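You operate a simulated robot arm through the tools that you are given. There is no shell and no other tool.

The job below is to be done with a simulated two-armed robot. You get a single attempt, and the scene is never put back.

JOB
Take the yellow tongs and put it on top of the bundle. Put the green beaker in the left basin. Put the blue beaker on the top of the wooden table. Open the grey drawer, take the green sleeve from the inside of the grey drawer and leave it on the second store rack shelf from the top, then shut the drawer. Put the green sponge on the top of the white table away on the right drain board. Open the fish door. Any order will do. Set down upright: green beaker, blue beaker.

Only the result counts: the job must be done as asked and must still hold three seconds after the hand-in. Knocking over, shifting, dropping, spilling or breaking anything else fails it.

ROBOT AND FRAMES
Two 7-joint arms with fingered hands on one trunk, on a base that moves. Base frame: it is fixed to the floor where the robot stands at the start and does not move with it; the origin is under the middle of the robot, x ahead of it, y to its left, z up. Units: mm, degrees, N and s.
The left shoulder is at the start at [20, 123, 1288], the right one opposite. Each reaches about 626 mm from its shoulder. Places, roughly: blue beaker (7x6x7 cm) [300, -600, 900]; bundle (30x26x16 cm) [600, 1300, 900]; fish door [-1200, -1500, 500]; green beaker (7x6x7 cm) [400, -500, 900]; green sleeve (21x4x1 cm) [-3900, -300, 700]; green sponge (10x7x4 cm) [-4000, 100, 900]; grey drawer [-3900, -400, 700]; left basin [600, -3400, 700]; right drain board [600, -4600, 800]; second store rack shelf [-2700, 1900, 1400]; top of the wooden table [-1000, 1800, 800]; yellow tongs (24x5x3 cm) [500, 0, 800]. Payload 2.4 kg a hand.
The tool frame of a hand sits at the grasp point between the pads (the TCP): z along the fingers, y along the line on which they close. The tips reach 17 mm beyond it. The gripper opens to 88 mm; its body begins 47 mm behind the TCP. The gripper is a hand of 3 fingers: y runs from the thumb to the fingers, the wrist lies at [0, 0, -165] in the tool frame.
Orientation is told as [roll, pitch, yaw] about the base's x, y, z axes, in that order, counted from this pose: with the fingers straight down and closing along the base's y, the tool's x points along the base's -x, its y along +y and its z along -z.

CONTROLS
- The arms move only by the tool play_rows. It takes "left_targets", "right_targets" or both (then of equal length, played together; a hand with none holds still); each is a list of rows, each a list of 6 numbers: the shift along the base's x, y, z in mm, then the turn, a rotation vector about the base's x, y, z in degrees. In form: [[tx, ty, tz, ax, ay, az], ...]. A call has 1 to 20 rows; each row is the pose to reach, as a shift and turn from the pose commanded when the call began. Each row takes 0.2 s and may step no farther than 50 mm and 8.6 degrees from the row before; otherwise, the whole call is refused. Where a pose cannot be reached the arm comes as near as it can. A force on the tool above 40 N (or 10 N above the force at the start of the call, whichever is more), or a blocked arm, ends the call early, and 0.2 s more pass. In this call time passes only in rows, and 0.2 s behind the last. It gives the time, the measured TCP pose, the force on the tool (base axes), the opening and the grip force at its end, in the units of the frame above (readings bear some noise), with the torque about the TCP (base axes, N m) and any sound that the robot's microphone picked up, and new pictures: "views" is both (left out), scene, wrist or none (wrist: the cameras of the hands that moved).
- Cameras (640 x 400 px; columns grow to the right, rows downward): "scene" is now at [25.4, -31, 1721.6]; the picture's right is [-0.56, -0.83, 0.00], its down [-0.76, 0.52, -0.39] and it looks along [0.32, -0.22, -0.92] (base axes); focal length 281 px, centre (320, 200). "left" rides on the left gripper at [-52, 4, -66] in its tool frame; the picture's right is [-0.09, -1.00, 0.00], its down [0.78, -0.07, -0.62] and it looks along [0.62, -0.05, 0.78] (tool axes); focal length 243 px, centre (320, 200). "right" rides on the right gripper at [52, 4, -66] in its tool frame; the picture's right is [-0.08, 1.00, 0.00], its down [-0.78, -0.07, -0.62] and it looks along [-0.62, -0.05, 0.78] (tool axes); focal length 243 px, centre (320, 200). There is no depth. A picture from a camera that has moved, and an enlarged one, comes with that camera's place and axes in the base frame and with its lens.
- slide_trunk(by): moves the trunk up (or, below 0, down) by that many mm; the arms and the scene camera ride with it, the base frame stays. It gives what a move gives, with no picture.
- roll_base(legs): drives the robot by 1 to 6 legs, each [ahead, left, turn to the left] in mm, mm and degrees, along the robot's own axes; the way and the turn of a leg run together, so that a leg with both is an arc; at most 1500 mm and 180 degrees a leg. The arms and the cameras ride along, it lands a little off, and it stops where it bumps. It gives what a move gives, and a new picture of the scene camera.
- finger_targets(finger1, finger2, thumb_bend, hand): sets how far each is bent, from 0 (flat) to 100 (curled in); at 30 the hand is open as for a grip, at 70 the pads meet at the TCP. One left out holds its place. A second passes; each finger stops where it meets its share of the squeeze, and holds until it gets a number again. It is the only way to open and close the hand. It gives what a move gives, with no picture; readings hold the bend of each and the force on the fingers (four entries, about 0 where the hand has none), thumb and palm.
- turn_head(pan, tilt): turns the head with the scene camera to pan (to the left, within 120 degrees either way) and tilt (down, from -29 to 69), counted from straight ahead of the robot. It gives what a move gives, and a new picture of the scene camera.
- enlarge(camera, box): a new picture of the part [left, top, right, bottom] of that camera's present view, enlarged. It takes no simulated time.
- finish_job(): hands the job in; it is judged then, once.

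Places have to be worked out from the pictures, the camera data and where the tool is seen. Open the grippers and draw the arms clear of the work before you hand the job in, unless the task says otherwise.

The tools are called after "Emit:" as a command line: name --argument value ..., lists and objects as JSON in quotes. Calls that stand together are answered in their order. play_rows: Moves the arms, as the interface text tells. Its arguments: {"type":"object","properties":{"left_targets":{"type":"array","items":{"type":"array","items":{"type":"number"}}},"right_targets":{"type":"array","items":{"type":"array","items":{"type":"number"}}},"views":{"type":"string","enum":["both","scene","wrist","none"]}},"required":[]} The other tools are called the same way: slide_trunk (by) moves the trunk up or down; finger_targets (finger1, finger2, thumb_bend, hand) moves the fingers one by one; roll_base (legs) drives the base; turn_head (pan, tilt) turns the head that bears the scene camera; enlarge (camera, box) takes an enlarged picture of a part of a camera's view; finish_job () hands the job in.

At the start:

```text
t: 0.0
left_eef_pos: [275.2, -18.7, 1140.1]
left_tcp_rot: [-0.1, 0.0, 0.0]
left_wrist_force: [0.8, 0.4, 0.2]
left_ft_torque: [0.02, -0.01, 0.02]
left_gripper_width: 88.0
left_grip_force: 0.0
left_shape: jaw
left_bend: [30.0, 30.0, 30.0]
left_finger forces: [0.0, 0.0, 0.0, 0.0, 0.1, 0.0]
right_eef_pos: [223.9, -237.1, 1170.7]
right_tcp_rot: [-0.1, -0.1, 0.0]
right_wrist_force: [-0.3, 0.7, -0.5]
right_ft_torque: [0.0, -0.02, 0.02]
right_gripper_width: 87.7
right_grip_force: 0.0
right_shape: jaw
right_bend: [30.0, 30.0, 30.0]
right_finger forces: [0.0, 0.0, 0.1, 0.0, 0.1, 0.1]
trunk travel left (down, up): [-501.0, 329.0]
robot x, y, heading: [2.3, 1.6, 0.0]
head pan, tilt (commanded): [-34.0, 67.2]
```

scene: 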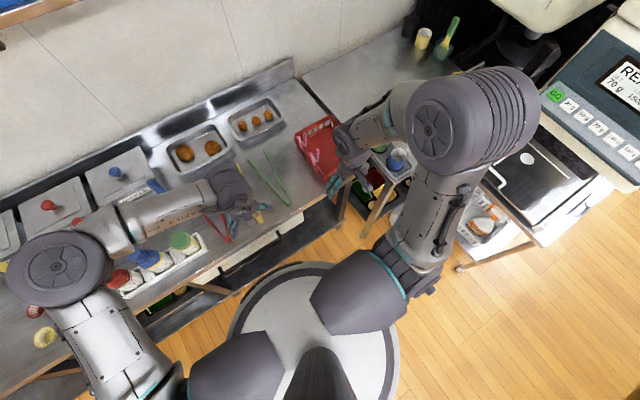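
right: 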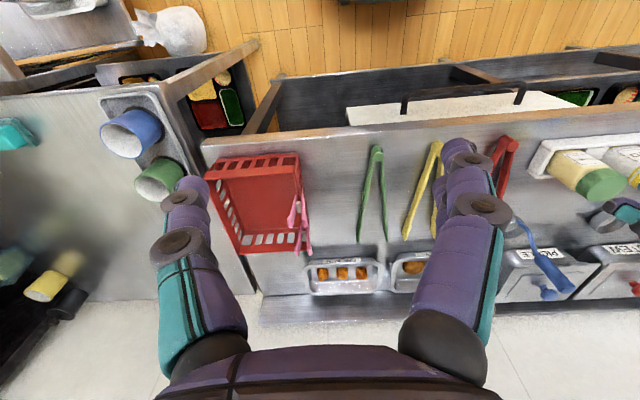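
left: 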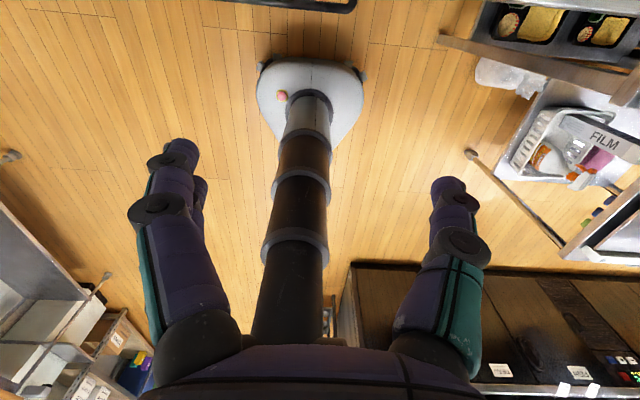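

I start by looking around before moving anything; the scene camera shows a steel counter ahead with tongs and, to the right, beakers. I turn the head to see the tongs area straight ahead.

Emit:
turn_head --pan 0 --tilt 45

```text
t: 1.0
left_eef_pos: [274.5, -19.0, 1140.5]
left_tcp_rot: [-0.1, 0.0, 0.0]
left_wrist_force: [0.6, 0.5, -0.1]
left_ft_torque: [-0.01, 0.0, -0.05]
left_gripper_width: 88.3
left_grip_force: 0.0
left_shape: jaw
left_bend: [30.0, 30.0, 30.0]
left_finger forces: [0.0, 0.1, 0.1, 0.0, 0.0, 0.1]
right_eef_pos: [224.3, -236.5, 1169.7]
right_tcp_rot: [-0.1, 0.1, 0.0]
right_wrist_force: [0.6, 0.1, 0.5]
right_ft_torque: [0.05, -0.01, -0.01]
right_gripper_width: 87.8
right_grip_force: 0.0
right_shape: jaw
right_bend: [30.0, 30.0, 30.0]
right_finger forces: [0.0, 0.0, 0.0, 0.0, 0.1, 0.0]
trunk travel left (down, up): [-501.0, 329.0]
robot x, y, heading: [1.1, -1.6, 0.3]
head pan, tilt (commanded): [0.0, 45.0]
camera scene: at [58.7, 1.3, 1748.9], right [0.0, -1.0, 0.0], down [-0.71, 0.0, -0.71], along [0.71, 0.0, -0.71], focal length 281 px, centre (320, 200)
```

scene: 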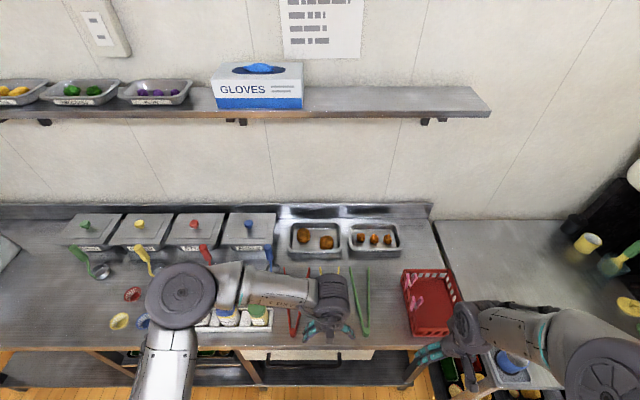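

The counter ahead shows tongs behind the left hand. I keep surveying to the left, where the bundle should be.

Emit:
turn_head --pan 60 --tilt 35

Emit:
turn_head --pan 115 --tilt 20

Emit:
turn_head --pan -60 --tilt 40

Emit:
turn_head --pan -115 --tilt 20

```text
t: 2.3
left_eef_pos: [274.9, -17.4, 1139.4]
left_tcp_rot: [0.0, 0.1, -0.1]
left_wrist_force: [0.0, 0.1, -0.2]
left_ft_torque: [0.0, -0.01, 0.01]
left_gripper_width: 88.0
left_grip_force: 0.0
left_shape: jaw
left_bend: [30.0, 30.0, 30.0]
left_finger forces: [0.1, 0.0, 0.0, 0.0, 0.0, 0.1]
right_eef_pos: [223.3, -236.3, 1169.5]
right_tcp_rot: [0.0, 0.0, 0.0]
right_wrist_force: [0.1, 0.0, 0.0]
right_ft_torque: [-0.04, -0.04, 0.05]
right_gripper_width: 87.8
right_grip_force: 0.1
right_shape: jaw
right_bend: [30.0, 30.0, 30.0]
right_finger forces: [0.1, 0.0, 0.0, 0.1, 0.0, 0.1]
trunk travel left (down, up): [-501.0, 329.0]
robot x, y, heading: [-2.1, 0.7, 0.3]
head pan, tilt (commanded): [60.0, 35.0]
camera scene: at [21.5, 77.6, 1763.8], right [0.87, -0.5, 0.0], down [-0.29, -0.5, -0.82], along [0.41, 0.71, -0.57], focal length 281 px, centre (320, 200)
```

scene: 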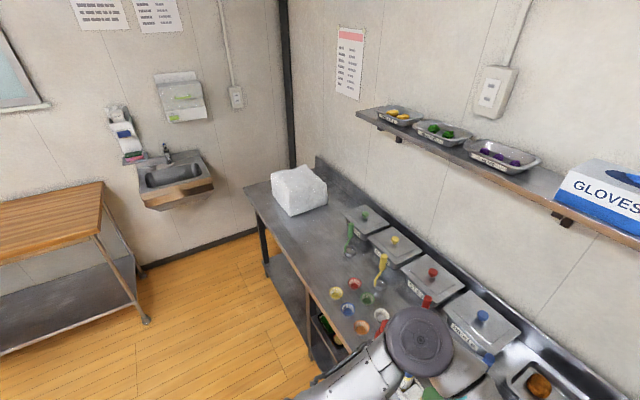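

```text
t: 3.5
left_eef_pos: [274.9, -19.1, 1140.3]
left_tcp_rot: [0.0, -0.1, 0.0]
left_wrist_force: [0.7, -0.3, 0.2]
left_ft_torque: [0.0, 0.04, -0.04]
left_gripper_width: 88.0
left_grip_force: 0.0
left_shape: jaw
left_bend: [30.0, 30.0, 30.0]
left_finger forces: [0.0, 0.0, 0.1, 0.1, 0.1, 0.1]
right_eef_pos: [224.6, -236.3, 1168.9]
right_tcp_rot: [0.0, 0.0, 0.1]
right_wrist_force: [0.2, -0.1, 0.1]
right_ft_torque: [-0.01, 0.0, -0.01]
right_gripper_width: 87.7
right_grip_force: 0.2
right_shape: jaw
right_bend: [30.0, 30.0, 30.0]
right_finger forces: [0.0, 0.1, 0.1, 0.0, 0.0, 0.0]
trunk travel left (down, up): [-501.0, 329.0]
robot x, y, heading: [-1.5, -0.2, -0.2]
head pan, tilt (commanded): [115.0, 20.0]
camera scene: at [-61.9, 85.8, 1787.7], right [0.91, 0.42, 0.0], down [0.14, -0.31, -0.94], along [-0.4, 0.85, -0.34], focal length 281 px, centre (320, 200)
```

scene: 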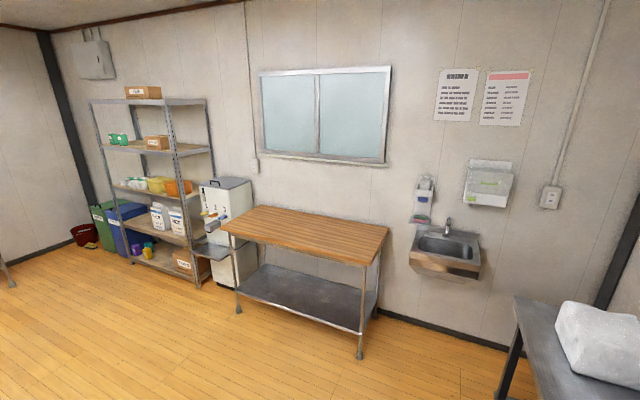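

```text
t: 6.2
left_eef_pos: [275.5, -17.6, 1140.0]
left_tcp_rot: [0.0, 0.0, -0.1]
left_wrist_force: [0.2, 0.5, 0.9]
left_ft_torque: [-0.01, -0.01, 0.0]
left_gripper_width: 88.0
left_grip_force: 0.1
left_shape: jaw
left_bend: [30.0, 30.0, 30.0]
left_finger forces: [0.0, 0.0, 0.0, 0.1, 0.1, 0.0]
right_eef_pos: [224.1, -236.9, 1170.0]
right_tcp_rot: [-0.1, 0.0, -0.1]
right_wrist_force: [-0.6, -0.2, -0.5]
right_ft_torque: [-0.01, 0.0, 0.0]
right_gripper_width: 87.9
right_grip_force: 0.0
right_shape: jaw
right_bend: [30.0, 30.0, 30.0]
right_finger forces: [0.0, 0.1, 0.0, 0.1, 0.0, 0.0]
trunk travel left (down, up): [-501.0, 329.0]
robot x, y, heading: [-2.6, 1.0, 0.0]
head pan, tilt (commanded): [-60.0, 40.0]
camera scene: at [19.9, -72.2, 1756.3], right [-0.87, -0.5, 0.0], down [-0.32, 0.56, -0.77], along [0.38, -0.66, -0.64], focal length 281 px, centre (320, 200)
```

scene: 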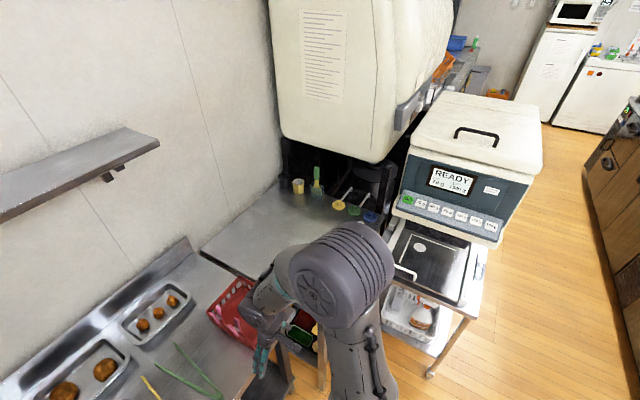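

```text
t: 7.4
left_eef_pos: [274.2, -18.2, 1139.5]
left_tcp_rot: [0.1, 0.0, 0.0]
left_wrist_force: [0.0, -0.5, 0.9]
left_ft_torque: [0.0, 0.0, 0.0]
left_gripper_width: 87.9
left_grip_force: 0.0
left_shape: jaw
left_bend: [30.0, 30.0, 30.0]
left_finger forces: [0.1, 0.0, 0.0, 0.0, 0.1, 0.1]
right_eef_pos: [225.4, -236.6, 1169.2]
right_tcp_rot: [0.0, 0.0, 0.0]
right_wrist_force: [-0.1, -0.9, 0.8]
right_ft_torque: [0.01, -0.01, 0.02]
right_gripper_width: 88.0
right_grip_force: 0.1
right_shape: jaw
right_bend: [30.0, 30.0, 30.0]
right_finger forces: [0.0, 0.0, 0.1, 0.0, 0.0, 0.0]
trunk travel left (down, up): [-501.0, 329.0]
robot x, y, heading: [0.3, 0.4, -0.0]
head pan, tilt (commanded): [-115.0, 20.0]
camera scene: at [-61.9, -83.1, 1787.7], right [-0.91, 0.42, 0.0], down [0.14, 0.31, -0.94], along [-0.4, -0.85, -0.34], focal length 281 px, centre (320, 200)
```

scene: 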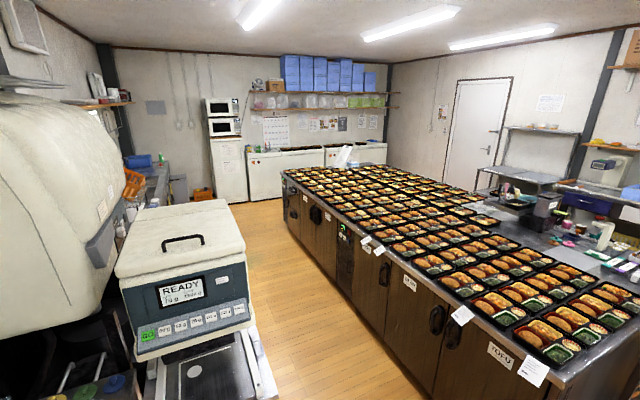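

The room is a bento kitchen: island behind with doors, store rack and wooden table to the left rear, sinks far right. I zoom in on the tongs and beakers with the right wrist camera.

Emit:
enlarge --camera "right" --box '[340, 110, 560, 260]'

Emit:
enlarge --camera "right" --box '[80, 60, 320, 260]'

Emit:
enlarge --camera "scene" --box '[280, 160, 640, 400]'

```text
2.67 times, centred on (450, 185) of right
camera zoom: at [171.4, -232.3, 1235.7], right [0.08, 1.0, 0.0], down [0.78, -0.07, 0.62], along [0.62, -0.05, -0.78], focal length 647 px, centre (-27, 240)
```

zoom: 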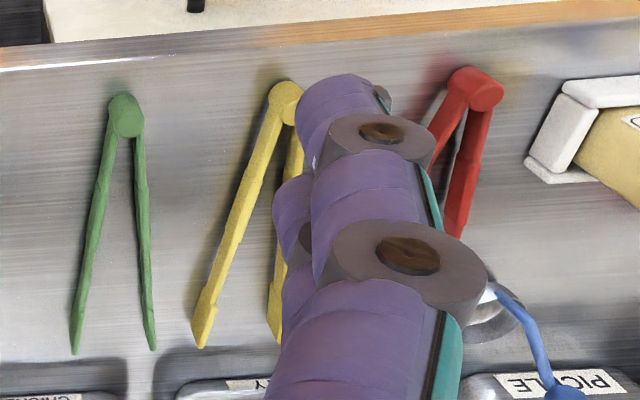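

```text
2.00 times, centred on (200, 160) of right
camera zoom: at [171.4, -232.3, 1235.7], right [0.08, 1.0, 0.0], down [0.78, -0.07, 0.62], along [0.62, -0.05, -0.78], focal length 485 px, centre (560, 280)
```

zoom: 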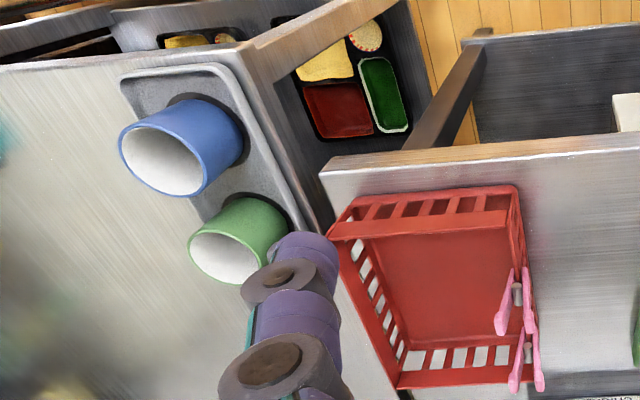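

```text
1.67 times, centred on (460, 280) of scene
camera zoom: at [-61.9, -83.1, 1787.7], right [-0.91, 0.42, 0.0], down [0.14, 0.31, -0.94], along [-0.4, -0.85, -0.34], focal length 468 px, centre (87, 67)
```

zoom: 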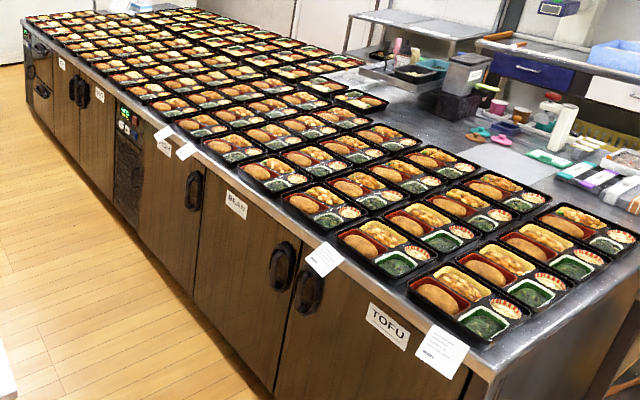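

The yellow tongs lie at about x 390–640, y −30, partly hidden by the left hand; beakers stand in a tray to the right. I lower the trunk 200 mm so the arms can reach the counter; both hands are in front of the counter edge.

Emit:
slide_trunk --by -200

Emit:
turn_head --pan 0 --tilt 60

```text
t: 9.6
left_eef_pos: [274.2, -17.5, 940.2]
left_tcp_rot: [0.1, -0.1, -0.1]
left_wrist_force: [0.6, -0.3, -0.3]
left_ft_torque: [0.02, -0.02, -0.04]
left_gripper_width: 87.8
left_grip_force: 0.1
left_shape: jaw
left_bend: [30.0, 30.0, 30.0]
left_finger forces: [0.0, 0.0, 0.0, 0.1, 0.0, 0.0]
right_eef_pos: [222.8, -235.5, 970.0]
right_tcp_rot: [0.0, 0.0, -0.1]
right_wrist_force: [-0.7, 0.4, -0.1]
right_ft_torque: [-0.01, 0.0, -0.02]
right_gripper_width: 87.8
right_grip_force: 0.1
right_shape: jaw
right_bend: [30.0, 30.0, 30.0]
right_finger forces: [0.0, 0.0, 0.0, 0.1, 0.1, 0.0]
trunk travel left (down, up): [-301.0, 529.0]
robot x, y, heading: [0.2, -0.7, 0.0]
head pan, tilt (commanded): [-115.0, 20.0]
```

```text
t: 11.5
left_eef_pos: [276.0, -19.1, 939.6]
left_tcp_rot: [0.0, 0.0, 0.0]
left_wrist_force: [-0.3, 0.1, -0.7]
left_ft_torque: [0.0, 0.0, -0.02]
left_gripper_width: 88.1
left_grip_force: 0.0
left_shape: jaw
left_bend: [30.0, 30.0, 30.0]
left_finger forces: [0.0, 0.0, 0.1, 0.0, 0.1, 0.0]
right_eef_pos: [223.9, -237.4, 968.8]
right_tcp_rot: [0.1, 0.1, 0.0]
right_wrist_force: [-0.4, 0.4, -0.8]
right_ft_torque: [-0.01, 0.01, 0.0]
right_gripper_width: 87.8
right_grip_force: 0.1
right_shape: jaw
right_bend: [30.0, 30.0, 30.0]
right_finger forces: [0.1, 0.0, 0.0, 0.0, 0.0, 0.0]
trunk travel left (down, up): [-301.0, 529.0]
robot x, y, heading: [3.0, 2.1, 0.1]
head pan, tilt (commanded): [0.0, 60.0]
camera scene: at [44.0, 1.4, 1529.5], right [0.0, -1.0, 0.0], down [-0.87, 0.0, -0.5], along [0.5, 0.0, -0.87], focal length 281 px, centre (320, 200)
```

scene: 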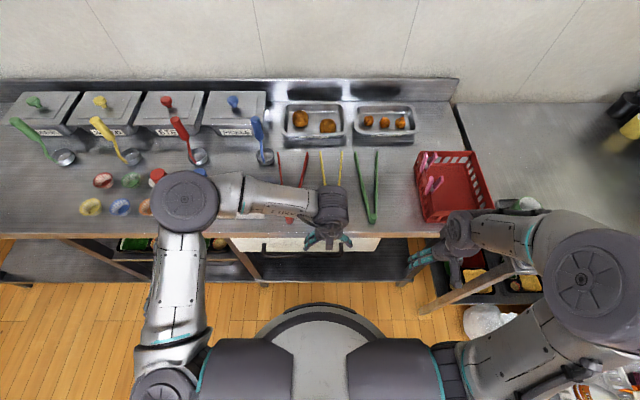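

The tongs look to be centred near [500, −38], at z about 840 (counter top ≈ 825–830). I move the left hand ahead over them at the present height and look.

Emit:
play_rows --left_targets '[[46, -4, 0, 0, 0, 0], [92, -8, 0, 0, 0, 0], [138, -12, 0, 0, 0, 0], [184, -16, 0, 0, 0, 0], [228, -20, 0, 0, 0, 0]]' --views "both"

```text
t: 12.7
left_eef_pos: [437.6, -13.4, 938.8]
left_tcp_rot: [0.0, 0.1, -0.1]
left_wrist_force: [0.7, 0.4, 0.4]
left_ft_torque: [0.03, 0.01, -0.01]
left_gripper_width: 87.8
left_grip_force: 0.0
left_shape: jaw
left_bend: [30.0, 30.0, 30.0]
left_finger forces: [0.1, 0.0, 0.1, 0.0, 0.0, 0.0]
left hand out of reach, approached as far as the arm can: row 4, 5
right_eef_pos: [224.0, -236.2, 969.0]
right_tcp_rot: [0.0, -0.1, 0.1]
right_wrist_force: [-0.1, -0.5, 0.0]
right_ft_torque: [0.02, 0.0, 0.0]
right_gripper_width: 88.0
right_grip_force: 0.0
right_shape: jaw
right_bend: [30.0, 30.0, 30.0]
right_finger forces: [0.0, 0.0, 0.0, 0.1, 0.0, 0.0]
trunk travel left (down, up): [-301.0, 529.0]
robot x, y, heading: [-1.4, -0.5, -0.2]
head pan, tilt (commanded): [0.0, 60.0]
camera scene: at [44.1, 1.0, 1529.5], right [0.0, -1.0, 0.0], down [-0.87, 0.0, -0.5], along [0.5, 0.0, -0.87], focal length 281 px, centre (320, 200)
camera left: at [489.9, -7.6, 1004.9], right [0.08, -1.0, 0.0], down [-0.78, -0.07, 0.62], along [-0.62, -0.05, -0.78], focal length 243 px, centre (320, 200)
```

scene: 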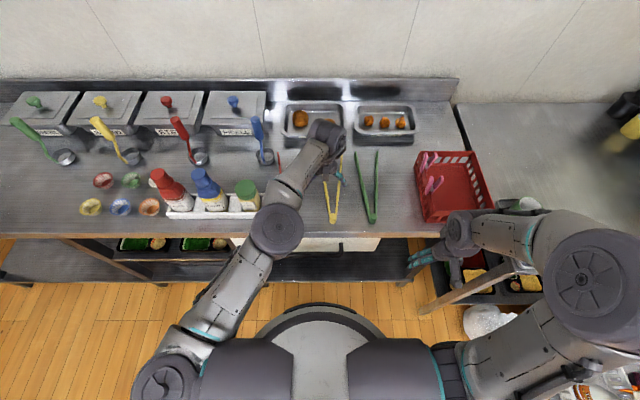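
left: 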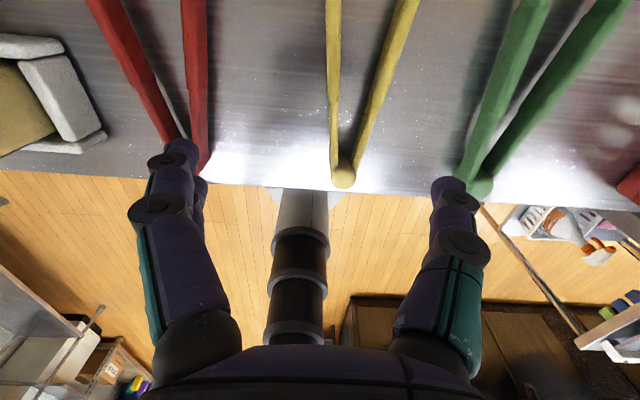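

The arm with fingers straight down only reaches x≈437. I tilt the left hand about y so the fingers point ahead and down (30°), which brings the wrist back and extends the reach.

Emit:
play_rows --left_targets '[[0, 0, 0, 0, -7.5, 0], [0, 0, 0, 0, -15, 0], [0, 0, 0, 0, -22.5, 0], [0, 0, 0, 0, -30, 0]]' --views "both"

```text
t: 13.7
left_eef_pos: [521.7, -7.5, 935.2]
left_tcp_rot: [0.0, -30.1, 0.1]
left_wrist_force: [-0.1, -0.2, -0.2]
left_ft_torque: [0.0, 0.01, -0.02]
left_gripper_width: 87.7
left_grip_force: 0.0
left_shape: jaw
left_bend: [30.0, 30.0, 30.0]
left_finger forces: [0.0, 0.0, 0.0, 0.0, 0.0, 0.1]
left hand out of reach, approached as far as the arm can: row 1, 2, 3, 4
right_eef_pos: [223.5, -237.4, 968.9]
right_tcp_rot: [0.0, 0.0, 0.0]
right_wrist_force: [-1.0, -0.6, 0.0]
right_ft_torque: [-0.01, -0.04, -0.03]
right_gripper_width: 88.1
right_grip_force: 0.0
right_shape: jaw
right_bend: [30.0, 30.0, 30.0]
right_finger forces: [0.0, 0.1, 0.0, 0.0, 0.1, 0.0]
trunk travel left (down, up): [-301.0, 529.0]
robot x, y, heading: [-1.1, -1.3, 0.1]
head pan, tilt (commanded): [0.0, 60.0]
camera scene: at [44.1, 1.3, 1529.5], right [0.0, -1.0, 0.0], down [-0.87, 0.0, -0.5], along [0.5, 0.0, -0.87], focal length 281 px, centre (320, 200)
camera left: at [533.3, -1.7, 1018.8], right [0.07, -1.0, 0.04], down [-0.99, -0.07, 0.15], along [-0.14, -0.05, -0.99], focal length 243 px, centre (320, 200)
```

scene: 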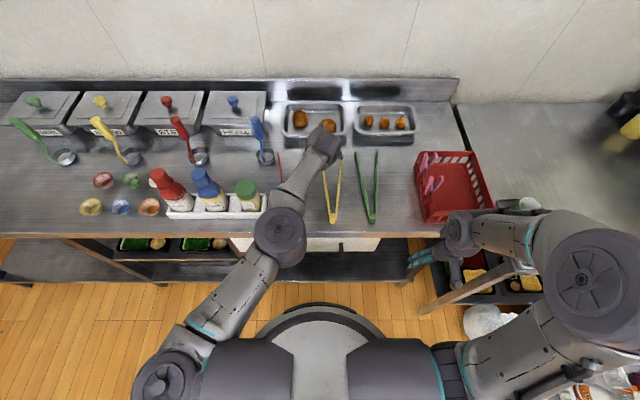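
left: 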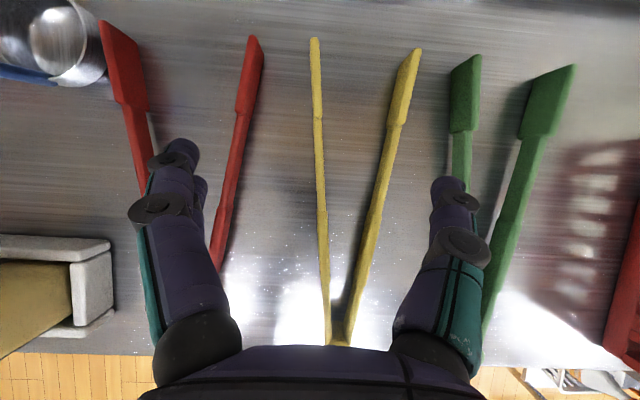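

The tongs run along x from about 385 to 617 with the axis near y −35. I back the hand a little and shift it right to see how commanded and measured poses relate.

Emit:
play_rows --left_targets '[[-15, -10, -10, 0, 0, 0], [-30, -20, -20, 0, 0, 0]]' --views "wrist"

```text
t: 14.3
left_eef_pos: [521.1, -6.4, 916.8]
left_tcp_rot: [0.2, -29.9, 0.0]
left_wrist_force: [-1.1, -0.6, 0.3]
left_ft_torque: [-0.02, -0.01, -0.01]
left_gripper_width: 87.8
left_grip_force: 0.0
left_shape: jaw
left_bend: [30.0, 30.0, 30.0]
left_finger forces: [0.1, 0.1, 0.1, 0.1, 0.1, 0.0]
left hand out of reach, approached as far as the arm can: row 1, 2
right_eef_pos: [223.3, -236.0, 968.4]
right_tcp_rot: [0.0, 0.0, 0.0]
right_wrist_force: [0.3, 0.2, -0.2]
right_ft_torque: [-0.02, 0.0, 0.0]
right_gripper_width: 87.8
right_grip_force: 0.1
right_shape: jaw
right_bend: [30.0, 30.0, 30.0]
right_finger forces: [0.0, 0.0, 0.0, 0.1, 0.0, 0.0]
trunk travel left (down, up): [-301.0, 529.0]
robot x, y, heading: [0.8, -1.7, 0.0]
head pan, tilt (commanded): [0.0, 60.0]
camera left: at [532.6, -1.3, 1000.4], right [0.07, -1.0, 0.04], down [-0.99, -0.07, 0.15], along [-0.15, -0.05, -0.99], focal length 243 px, centre (320, 200)
```

left: 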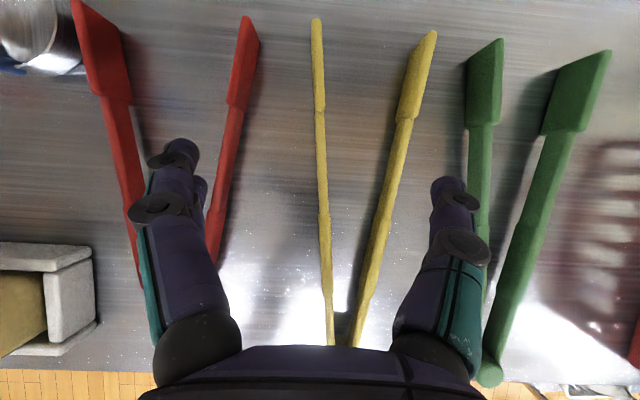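

The hand barely responded and is still "out of reach", so the commanded pose must lie beyond. I step back farther in x to find where it tracks again.

Emit:
play_rows --left_targets '[[-45, 0, 0, 0, 0, 0], [-90, 0, 0, 0, 0, 0]]' --views "none"

```text
t: 15.1
left_eef_pos: [494.5, 38.1, 945.0]
left_tcp_rot: [-3.6, -35.8, 16.5]
left_wrist_force: [0.4, -0.7, 0.1]
left_ft_torque: [0.01, -0.01, 0.03]
left_gripper_width: 88.0
left_grip_force: 0.1
left_shape: jaw
left_bend: [30.0, 30.0, 30.0]
left_finger forces: [0.0, 0.0, 0.0, 0.1, 0.0, 0.1]
left hand out of reach, approached as far as the arm can: row 1
right_eef_pos: [224.1, -236.4, 969.4]
right_tcp_rot: [-0.1, 0.1, 0.0]
right_wrist_force: [0.2, 0.2, -0.1]
right_ft_torque: [-0.02, 0.02, 0.04]
right_gripper_width: 87.9
right_grip_force: 0.0
right_shape: jaw
right_bend: [30.0, 30.0, 30.0]
right_finger forces: [0.1, 0.1, 0.0, 0.0, 0.0, 0.0]
trunk travel left (down, up): [-301.0, 529.0]
robot x, y, heading: [1.0, -1.9, 0.0]
head pan, tilt (commanded): [0.0, 60.0]
stopped in row 2 (left hand): the arm was blocked; the commanded pose is now the measured one
```

The arm got blocked, now at [494, 38, 945] with a yawed pose. I look at the scene to see what it touched.

Emit:
turn_head --pan 0 --tilt 60

Emit:
enlarge --camera "left" --box '[0, 0, 640, 400]'

```text
t: 15.7
left_eef_pos: [494.8, 38.0, 945.0]
left_tcp_rot: [-3.5, -35.9, 16.5]
left_wrist_force: [-1.5, 0.4, 0.7]
left_ft_torque: [-0.01, -0.04, 0.01]
left_gripper_width: 88.5
left_grip_force: 0.0
left_shape: jaw
left_bend: [30.0, 30.0, 30.0]
left_finger forces: [0.0, 0.1, 0.0, 0.0, 0.0, 0.1]
right_eef_pos: [223.4, -237.0, 968.7]
right_tcp_rot: [0.0, 0.1, 0.0]
right_wrist_force: [0.7, 0.3, 0.1]
right_ft_torque: [-0.01, 0.03, -0.02]
right_gripper_width: 88.1
right_grip_force: 0.0
right_shape: jaw
right_bend: [30.0, 30.0, 30.0]
right_finger forces: [0.0, 0.0, 0.1, 0.1, 0.1, 0.1]
trunk travel left (down, up): [-301.0, 529.0]
robot x, y, heading: [-3.3, 0.1, -0.0]
head pan, tilt (commanded): [0.0, 60.0]
camera scene: at [44.0, 1.4, 1529.5], right [0.0, -1.0, 0.0], down [-0.87, 0.0, -0.5], along [0.5, 0.0, -0.87], focal length 281 px, centre (320, 200)
```

scene: 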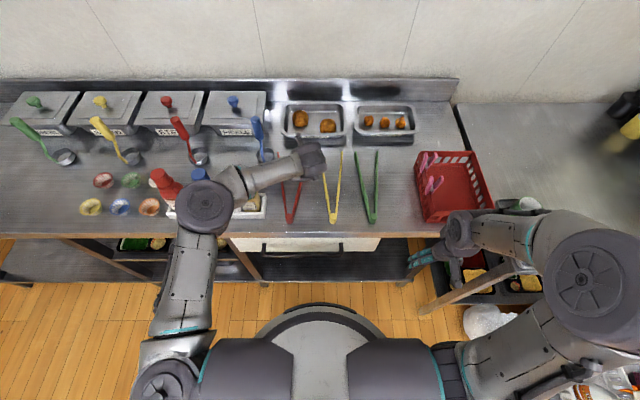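

```text
1.00 times, centred on (320, 200) of left (not enlarged: the box is as wide or as high as the picture)
camera zoom: at [494.7, 48.9, 1029.2], right [0.31, -0.94, 0.1], down [-0.95, -0.31, 0.05], along [-0.02, -0.11, -0.99], focal length 243 px, centre (320, 200)
```

zoom: 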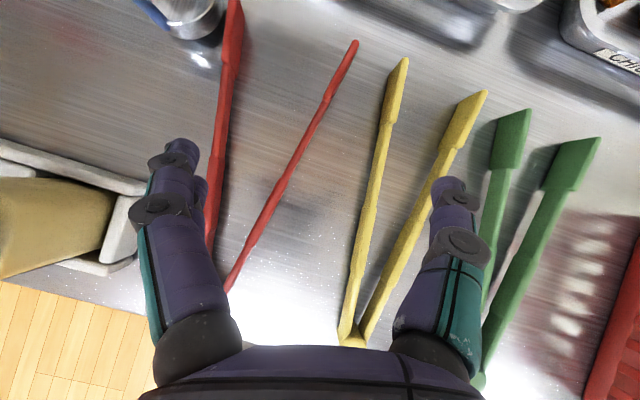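

The elbow is hovering over the squeeze bottles. I zoom in to check they are undisturbed.

Emit:
enlarge --camera "scene" --box '[120, 130, 360, 280]'

```text
2.67 times, centred on (240, 205) of scene
camera zoom: at [44.0, 1.4, 1529.5], right [0.0, -1.0, 0.0], down [-0.87, 0.0, -0.5], along [0.5, 0.0, -0.87], focal length 748 px, centre (533, 187)
```

zoom: 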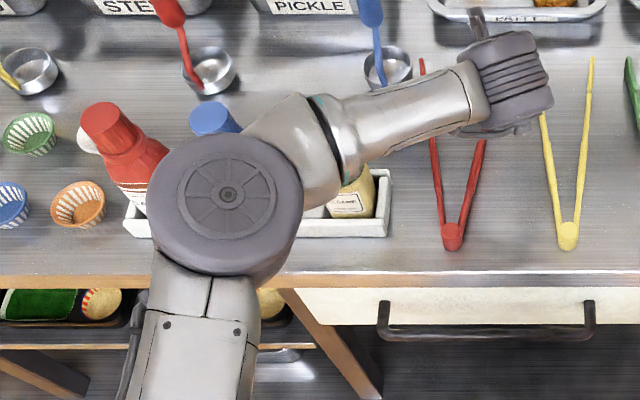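

The bottles look to be in place. To clear the elbow I raise the trunk by 120 mm, which lifts the whole arm straight up.

Emit:
slide_trunk --by 120

Emit:
turn_head --pan 10 --tilt 55

```text
t: 17.2
left_eef_pos: [494.4, 38.5, 1065.7]
left_tcp_rot: [-3.5, -35.7, 16.6]
left_wrist_force: [-0.4, -0.7, -0.7]
left_ft_torque: [0.01, 0.01, 0.0]
left_gripper_width: 88.0
left_grip_force: 0.0
left_shape: jaw
left_bend: [30.0, 30.0, 30.0]
left_finger forces: [0.0, 0.0, 0.1, 0.1, 0.0, 0.0]
right_eef_pos: [223.9, -236.5, 1089.1]
right_tcp_rot: [0.0, -0.1, -0.1]
right_wrist_force: [-0.8, 0.5, 0.2]
right_ft_torque: [0.02, 0.01, 0.02]
right_gripper_width: 87.8
right_grip_force: 0.1
right_shape: jaw
right_bend: [30.0, 30.0, 30.0]
right_finger forces: [0.0, 0.0, 0.1, 0.0, 0.0, 0.0]
trunk travel left (down, up): [-421.0, 409.0]
robot x, y, heading: [-0.6, -0.5, 0.1]
head pan, tilt (commanded): [0.0, 60.0]
```

```text
t: 17.9
left_eef_pos: [494.4, 38.9, 1065.7]
left_tcp_rot: [-3.6, -35.6, 16.5]
left_wrist_force: [-0.2, -0.6, -0.4]
left_ft_torque: [0.02, 0.0, 0.0]
left_gripper_width: 87.9
left_grip_force: 0.1
left_shape: jaw
left_bend: [30.0, 30.0, 30.0]
left_finger forces: [0.0, 0.0, 0.0, 0.0, 0.0, 0.0]
right_eef_pos: [224.6, -235.4, 1088.8]
right_tcp_rot: [0.0, 0.1, -0.1]
right_wrist_force: [1.2, 0.1, -0.2]
right_ft_torque: [0.02, -0.01, -0.01]
right_gripper_width: 87.9
right_grip_force: 0.0
right_shape: jaw
right_bend: [30.0, 30.0, 30.0]
right_finger forces: [0.0, 0.0, 0.1, 0.1, 0.0, 0.1]
trunk travel left (down, up): [-421.0, 409.0]
robot x, y, heading: [-1.9, -0.1, -0.1]
head pan, tilt (commanded): [10.0, 55.0]
camera scene: at [48.5, 13.9, 1655.5], right [0.17, -0.98, 0.0], down [-0.81, -0.14, -0.57], along [0.56, 0.1, -0.82], focal length 281 px, centre (320, 200)
```

scene: 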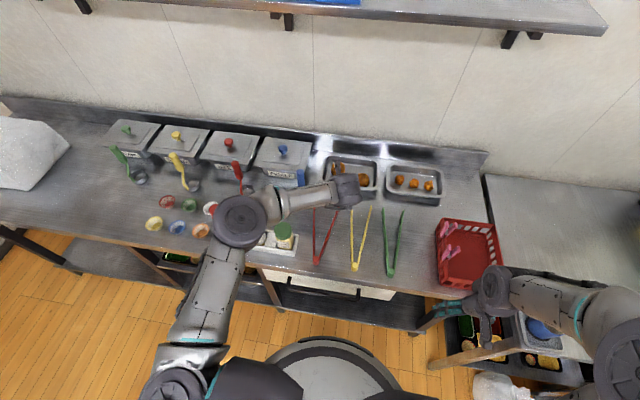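

I retract the left arm toward its original posture (undoing the tilt and yaw) well above the bottles. I'll use the right arm for the tongs, since its elbow swings out over the low red basket.

Emit:
play_rows --left_targets '[[-40, -6, 0, -0.3, 6, -2.5], [-80, -14, 0, -0.6, 12, -5], [-120, -24, 0, -0.9, 18, -7.5], [-160, -36, 0, -1.2, 24, -10], [-195, -48, -2, -1.5, 30, -12.5], [-219, -57, -4, -1.8, 36, -14.9]]' --views "both"

```text
t: 19.4
left_eef_pos: [272.3, -18.4, 1061.3]
left_tcp_rot: [0.0, 0.0, -0.1]
left_wrist_force: [0.0, 0.6, -0.1]
left_ft_torque: [-0.01, -0.03, 0.0]
left_gripper_width: 88.1
left_grip_force: 0.1
left_shape: jaw
left_bend: [30.0, 30.0, 30.0]
left_finger forces: [0.0, 0.0, 0.0, 0.1, 0.0, 0.0]
right_eef_pos: [222.2, -236.8, 1089.1]
right_tcp_rot: [0.0, 0.0, 0.0]
right_wrist_force: [0.2, 0.2, 0.0]
right_ft_torque: [-0.02, 0.01, 0.0]
right_gripper_width: 88.1
right_grip_force: 0.1
right_shape: jaw
right_bend: [30.0, 30.0, 30.0]
right_finger forces: [0.0, 0.1, 0.0, 0.0, 0.0, 0.1]
trunk travel left (down, up): [-421.0, 409.0]
robot x, y, heading: [1.5, 3.1, -0.0]
head pan, tilt (commanded): [10.0, 55.0]
camera scene: at [48.4, 13.9, 1655.6], right [0.17, -0.98, 0.0], down [-0.81, -0.14, -0.57], along [0.56, 0.1, -0.82], focal length 281 px, centre (320, 200)
camera left: at [325.1, -13.8, 1127.3], right [0.08, -1.0, 0.0], down [-0.78, -0.06, 0.62], along [-0.62, -0.05, -0.78], focal length 243 px, centre (320, 200)
```

scene: 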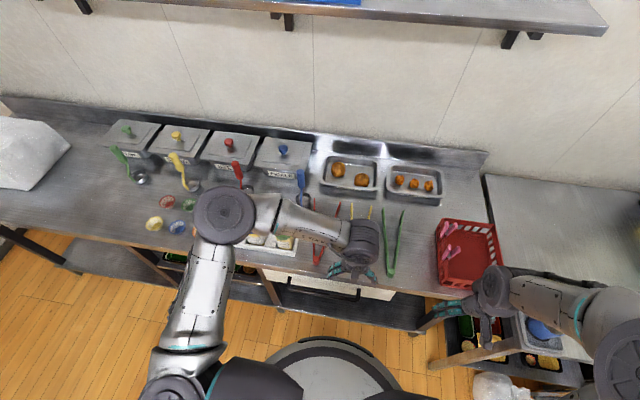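
left: 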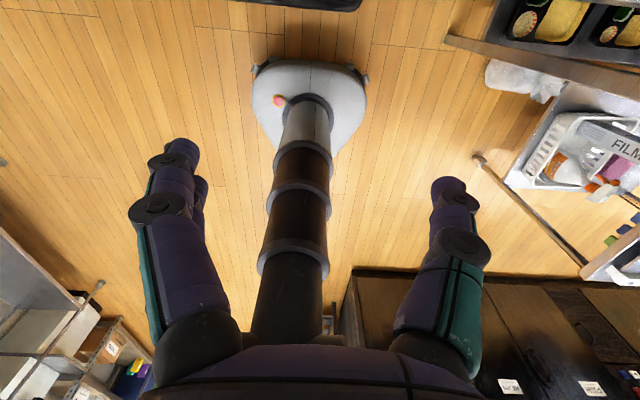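

Bottles all stand (white rack visible with caps). I now pull the left hand back near the body, clear of the counter, so that the right arm can work on the tongs.

Emit:
play_rows --left_targets '[[-30, 35, 10, 0, 0, 0], [-60, 70, 20, 0, 0, 0], [-90, 105, 30, 0, 0, 0], [-110, 140, 40, 0, 0, 0]]' --views "scene"

```text
t: 20.4
left_eef_pos: [186.9, 111.7, 1110.7]
left_tcp_rot: [-0.1, 0.1, -0.1]
left_wrist_force: [-0.7, -0.3, -0.2]
left_ft_torque: [-0.01, -0.04, 0.01]
left_gripper_width: 87.9
left_grip_force: 0.1
left_shape: jaw
left_bend: [30.0, 30.0, 30.0]
left_finger forces: [0.0, 0.0, 0.1, 0.1, 0.0, 0.0]
left hand out of reach, approached as far as the arm can: row 4
right_eef_pos: [223.2, -236.5, 1089.7]
right_tcp_rot: [-0.1, 0.0, -0.1]
right_wrist_force: [-0.3, -0.2, -1.0]
right_ft_torque: [0.0, 0.02, 0.01]
right_gripper_width: 87.8
right_grip_force: 0.1
right_shape: jaw
right_bend: [30.0, 30.0, 30.0]
right_finger forces: [0.0, 0.1, 0.1, 0.1, 0.0, 0.0]
trunk travel left (down, up): [-421.0, 409.0]
robot x, y, heading: [0.5, -0.3, 0.2]
head pan, tilt (commanded): [10.0, 55.0]
camera scene: at [48.3, 14.8, 1655.6], right [0.17, -0.98, 0.0], down [-0.81, -0.14, -0.57], along [0.56, 0.1, -0.82], focal length 281 px, centre (320, 200)
```

scene: 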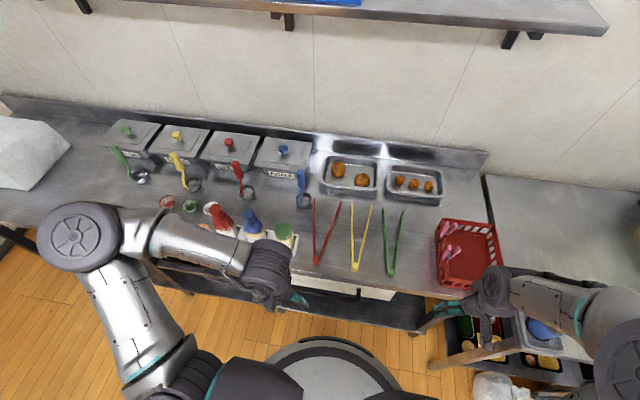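

The left arm is now clear of the counter and the three tongs and bottles are all visible. I lower the trunk again by 120 mm and bring the right hand over the yellow tongs with a 30° forward tilt.

Emit:
slide_trunk --by -120

Emit:
play_rows --right_targets '[[34, 25, -4, 0, -3.75, 0], [68, 50, -8, 0, -7.5, 0], [103, 75, -12, 0, -11.25, 0], [138, 100, -16, 0, -15, 0], [172, 125, -20, 0, -18.75, 0], [207, 150, -24, 0, -22.5, 0], [242, 175, -28, 0, -26.25, 0], [276, 201, -32, 0, -30, 0]]' --views "both"

```text
t: 21.9
left_eef_pos: [186.1, 112.2, 990.1]
left_tcp_rot: [0.1, 0.1, 0.0]
left_wrist_force: [-0.3, -0.5, -1.3]
left_ft_torque: [0.02, -0.01, 0.02]
left_gripper_width: 88.0
left_grip_force: 0.0
left_shape: jaw
left_bend: [30.0, 30.0, 30.0]
left_finger forces: [0.0, 0.0, 0.0, 0.1, 0.0, 0.0]
right_eef_pos: [223.9, -236.5, 969.8]
right_tcp_rot: [0.0, 0.0, 0.1]
right_wrist_force: [0.5, -0.3, -0.2]
right_ft_torque: [0.0, -0.01, 0.02]
right_gripper_width: 88.0
right_grip_force: 0.1
right_shape: jaw
right_bend: [30.0, 30.0, 30.0]
right_finger forces: [0.1, 0.0, 0.0, 0.0, 0.1, 0.0]
trunk travel left (down, up): [-301.0, 529.0]
robot x, y, heading: [-3.4, 0.7, -0.1]
head pan, tilt (commanded): [10.0, 55.0]
```

```text
t: 23.6
left_eef_pos: [188.0, 113.1, 989.7]
left_tcp_rot: [-0.1, 0.1, 0.0]
left_wrist_force: [0.1, 0.4, 0.7]
left_ft_torque: [-0.01, 0.01, 0.05]
left_gripper_width: 88.0
left_grip_force: 0.0
left_shape: jaw
left_bend: [30.0, 30.0, 30.0]
left_finger forces: [0.1, 0.0, 0.0, 0.0, 0.0, 0.0]
right_eef_pos: [500.3, -34.2, 936.1]
right_tcp_rot: [-0.1, -29.9, 0.0]
right_wrist_force: [0.0, 0.0, 0.2]
right_ft_torque: [-0.03, 0.02, 0.01]
right_gripper_width: 88.3
right_grip_force: 0.1
right_shape: jaw
right_bend: [30.0, 30.0, 30.0]
right_finger forces: [0.0, 0.1, 0.0, 0.0, 0.0, 0.0]
trunk travel left (down, up): [-301.0, 529.0]
robot x, y, heading: [4.5, -3.6, -0.1]
head pan, tilt (commanded): [10.0, 55.0]
camera scene: at [48.8, 14.5, 1535.5], right [0.17, -0.98, 0.0], down [-0.81, -0.14, -0.57], along [0.56, 0.1, -0.82], focal length 281 px, centre (320, 200)
camera right: at [421.7, -29.6, 967.8], right [0.07, 1.0, 0.04], down [0.37, -0.07, 0.93], along [0.93, -0.05, -0.37], focal length 243 px, centre (320, 200)
```

scene: 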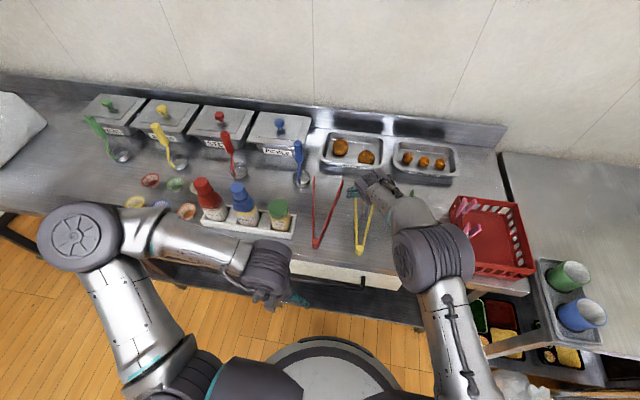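
right: 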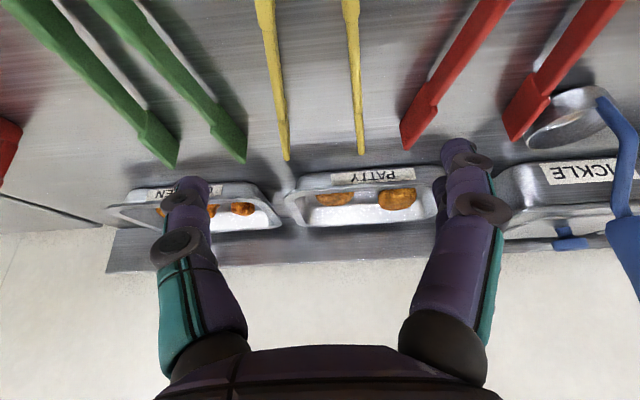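

The right hand is centred over the tongs (legs at y ≈ −15 and −55 near x 490). I lower to z ≈ 862 and look again.

Emit:
play_rows --right_targets '[[-3, 0, -25, 0, 0, 0], [-6, 0, -50, 0, 0, 0], [-8, 0, -74, 0, 0, 0]]' --views "both"

```text
t: 24.4
left_eef_pos: [188.4, 112.6, 988.7]
left_tcp_rot: [0.0, 0.1, 0.0]
left_wrist_force: [1.3, -0.1, 0.2]
left_ft_torque: [-0.02, 0.0, -0.01]
left_gripper_width: 88.0
left_grip_force: 0.1
left_shape: jaw
left_bend: [30.0, 30.0, 30.0]
left_finger forces: [0.0, 0.1, 0.1, 0.0, 0.0, 0.0]
right_eef_pos: [492.2, -34.9, 863.2]
right_tcp_rot: [0.0, -30.0, 0.0]
right_wrist_force: [-0.1, 0.5, 0.6]
right_ft_torque: [0.0, -0.02, 0.01]
right_gripper_width: 88.1
right_grip_force: 0.0
right_shape: jaw
right_bend: [30.0, 30.0, 30.0]
right_finger forces: [0.0, 0.0, 0.0, 0.0, 0.0, 0.1]
trunk travel left (down, up): [-301.0, 529.0]
robot x, y, heading: [0.6, 1.4, 0.1]
head pan, tilt (commanded): [10.0, 55.0]
camera scene: at [48.5, 14.3, 1535.6], right [0.17, -0.98, 0.0], down [-0.81, -0.14, -0.57], along [0.56, 0.1, -0.82], focal length 281 px, centre (320, 200)
camera right: at [413.0, -30.2, 895.1], right [0.07, 1.0, 0.04], down [0.37, -0.07, 0.93], along [0.93, -0.05, -0.37], focal length 243 px, centre (320, 200)
```

scene: 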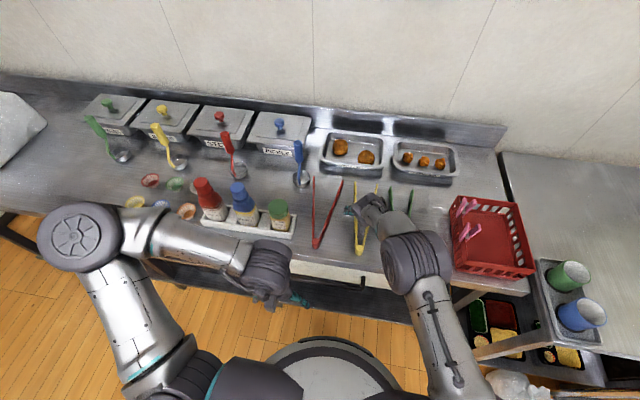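
right: 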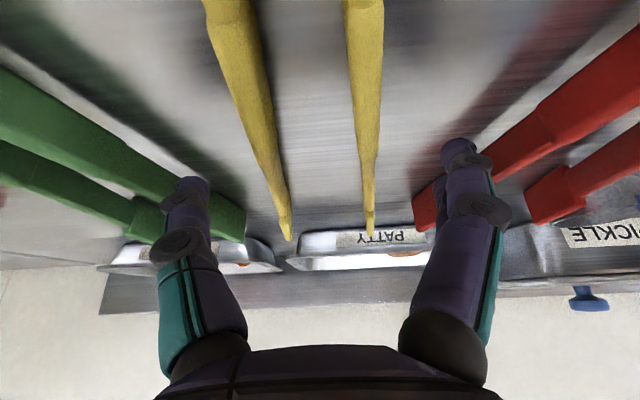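

The legs are nicely between thumb and fingers, tongs about 840 in height. I lower another 13 mm gently and watch for contact.

Emit:
play_rows --right_targets '[[0, 0, -7, 0, 0, 0], [0, 0, -13, 0, 0, 0]]' --views "wrist"

```text
t: 25.1
left_eef_pos: [187.2, 112.5, 989.2]
left_tcp_rot: [0.1, 0.1, 0.0]
left_wrist_force: [0.5, 0.2, -0.2]
left_ft_torque: [0.01, 0.01, 0.0]
left_gripper_width: 87.8
left_grip_force: 0.1
left_shape: jaw
left_bend: [30.0, 30.0, 30.0]
left_finger forces: [0.0, 0.0, 0.1, 0.0, 0.0, 0.1]
right_eef_pos: [492.1, -36.3, 849.4]
right_tcp_rot: [0.1, -30.0, 0.0]
right_wrist_force: [0.0, -0.2, 0.3]
right_ft_torque: [-0.01, 0.02, 0.01]
right_gripper_width: 87.8
right_grip_force: 0.2
right_shape: jaw
right_bend: [30.0, 30.0, 30.0]
right_finger forces: [0.0, 0.0, 0.0, 0.1, 0.0, 0.1]
trunk travel left (down, up): [-301.0, 529.0]
robot x, y, heading: [2.2, -0.5, 0.2]
head pan, tilt (commanded): [10.0, 55.0]
camera right: at [413.4, -31.1, 881.4], right [0.07, 1.0, 0.04], down [0.37, -0.07, 0.93], along [0.93, -0.05, -0.37], focal length 243 px, centre (320, 200)
```

right: 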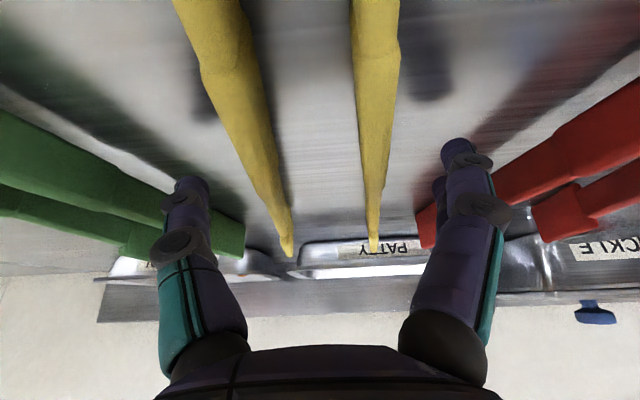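

Legs at ±20 mm around the hand centre. I go down 4 mm more and then close the fingers on the legs.

Emit:
play_rows --right_targets '[[0, 0, -4, 0, 0, 0]]' --views "none"

Emit:
finger_targets --hand "right" --finger1 55 --finger2 55 --thumb_bend 55

Emit:
enlarge --camera "right" --box '[0, 0, 640, 400]'

```text
t: 25.4
left_eef_pos: [186.1, 112.2, 989.7]
left_tcp_rot: [0.0, 0.1, 0.0]
left_wrist_force: [0.6, 0.4, -0.3]
left_ft_torque: [0.0, 0.03, 0.01]
left_gripper_width: 88.0
left_grip_force: 0.1
left_shape: jaw
left_bend: [30.0, 30.0, 30.0]
left_finger forces: [0.1, 0.1, 0.0, 0.0, 0.0, 0.1]
right_eef_pos: [493.0, -35.2, 844.7]
right_tcp_rot: [0.0, -30.1, -0.1]
right_wrist_force: [0.3, 0.7, 0.1]
right_ft_torque: [0.0, 0.04, -0.01]
right_gripper_width: 87.8
right_grip_force: 0.0
right_shape: jaw
right_bend: [30.0, 30.0, 30.0]
right_finger forces: [0.0, 0.0, 0.0, 0.0, 0.0, 0.0]
trunk travel left (down, up): [-301.0, 529.0]
robot x, y, heading: [0.8, 4.3, -0.0]
head pan, tilt (commanded): [10.0, 55.0]
```

```text
t: 26.4
left_eef_pos: [186.4, 111.3, 990.9]
left_tcp_rot: [0.0, 0.2, 0.0]
left_wrist_force: [0.1, 0.2, -0.9]
left_ft_torque: [0.01, 0.01, 0.01]
left_gripper_width: 87.9
left_grip_force: 0.0
left_shape: jaw
left_bend: [30.0, 30.0, 30.0]
left_finger forces: [0.1, 0.0, 0.0, 0.0, 0.0, 0.1]
right_eef_pos: [491.9, -35.1, 845.7]
right_tcp_rot: [0.0, -30.0, -0.1]
right_wrist_force: [-1.1, 0.6, 0.7]
right_ft_torque: [0.02, 0.01, 0.04]
right_gripper_width: 37.5
right_grip_force: 1.9
right_shape: fingers
right_bend: [52.0, 51.0, 53.0]
right_finger forces: [1.1, 1.1, 0.0, 0.0, 2.3, 0.0]
trunk travel left (down, up): [-301.0, 529.0]
robot x, y, heading: [-3.5, 0.7, -0.1]
head pan, tilt (commanded): [10.0, 55.0]
```

```text
1.00 times, centred on (320, 200) of right (not enlarged: the box is as wide or as high as the picture)
camera zoom: at [414.0, -30.9, 877.3], right [0.07, 1.0, 0.04], down [0.37, -0.07, 0.93], along [0.93, -0.05, -0.37], focal length 243 px, centre (320, 200)
```

zoom: 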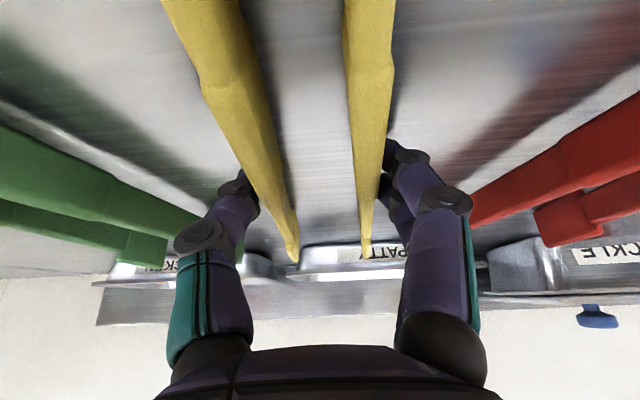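

Both sides now touch the legs with light force at 37 mm opening. I squeeze more firmly.

Emit:
finger_targets --hand "right" --finger1 75 --finger2 75 --thumb_bend 75

Emit:
play_rows --right_targets '[[0, 0, 15, 0, 0, 0], [0, 0, 40, 0, 0, 0]]' --views "both"

```text
t: 27.4
left_eef_pos: [187.6, 111.6, 988.9]
left_tcp_rot: [0.0, 0.1, 0.0]
left_wrist_force: [-0.2, -0.1, 0.0]
left_ft_torque: [-0.03, -0.02, 0.0]
left_gripper_width: 87.7
left_grip_force: 0.0
left_shape: jaw
left_bend: [30.0, 30.0, 30.0]
left_finger forces: [0.0, 0.0, 0.1, 0.1, 0.0, 0.1]
right_eef_pos: [493.3, -35.3, 845.8]
right_tcp_rot: [0.0, -30.0, 0.0]
right_wrist_force: [0.1, 0.5, 0.6]
right_ft_torque: [0.0, 0.01, 0.01]
right_gripper_width: 10.3
right_grip_force: 9.6
right_shape: fingers
right_bend: [71.0, 71.0, 67.0]
right_finger forces: [4.9, 4.4, 0.0, 0.0, 9.3, 0.0]
trunk travel left (down, up): [-301.0, 529.0]
robot x, y, heading: [1.6, -1.4, -0.1]
head pan, tilt (commanded): [10.0, 55.0]
```

```text
t: 28.1
left_eef_pos: [186.1, 112.1, 990.0]
left_tcp_rot: [0.1, 0.1, 0.1]
left_wrist_force: [-0.2, 0.7, 0.6]
left_ft_torque: [0.02, 0.01, 0.01]
left_gripper_width: 88.0
left_grip_force: 0.0
left_shape: jaw
left_bend: [30.0, 30.0, 30.0]
left_finger forces: [0.1, 0.0, 0.1, 0.0, 0.0, 0.0]
right_eef_pos: [491.6, -35.2, 885.9]
right_tcp_rot: [0.0, -30.0, 0.1]
right_wrist_force: [0.3, 0.0, -1.7]
right_ft_torque: [0.01, 0.03, -0.01]
right_gripper_width: 10.4
right_grip_force: 9.1
right_shape: fingers
right_bend: [71.0, 71.0, 67.0]
right_finger forces: [4.7, 4.7, 0.0, 0.0, 9.3, 0.0]
trunk travel left (down, up): [-301.0, 529.0]
robot x, y, heading: [2.1, 2.0, -0.2]
head pan, tilt (commanded): [10.0, 55.0]
camera scene: at [48.4, 14.2, 1535.6], right [0.17, -0.98, 0.0], down [-0.81, -0.14, -0.57], along [0.56, 0.1, -0.82], focal length 281 px, centre (320, 200)
camera right: at [413.2, -30.9, 917.8], right [0.07, 1.0, 0.04], down [0.37, -0.07, 0.93], along [0.93, -0.05, -0.37], focal length 243 px, centre (320, 200)
```

scene: 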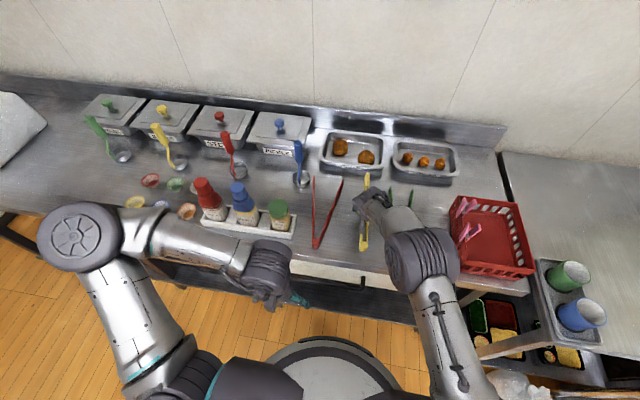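
right: 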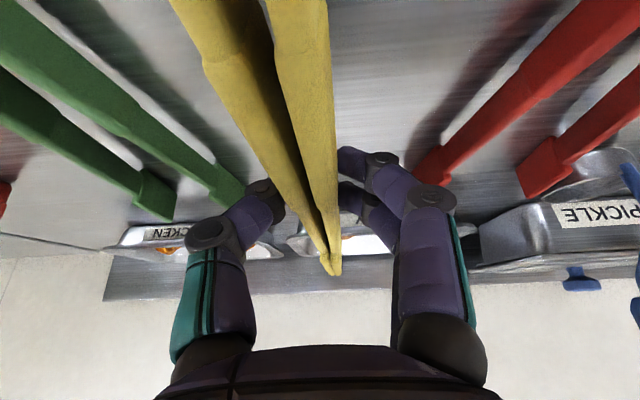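

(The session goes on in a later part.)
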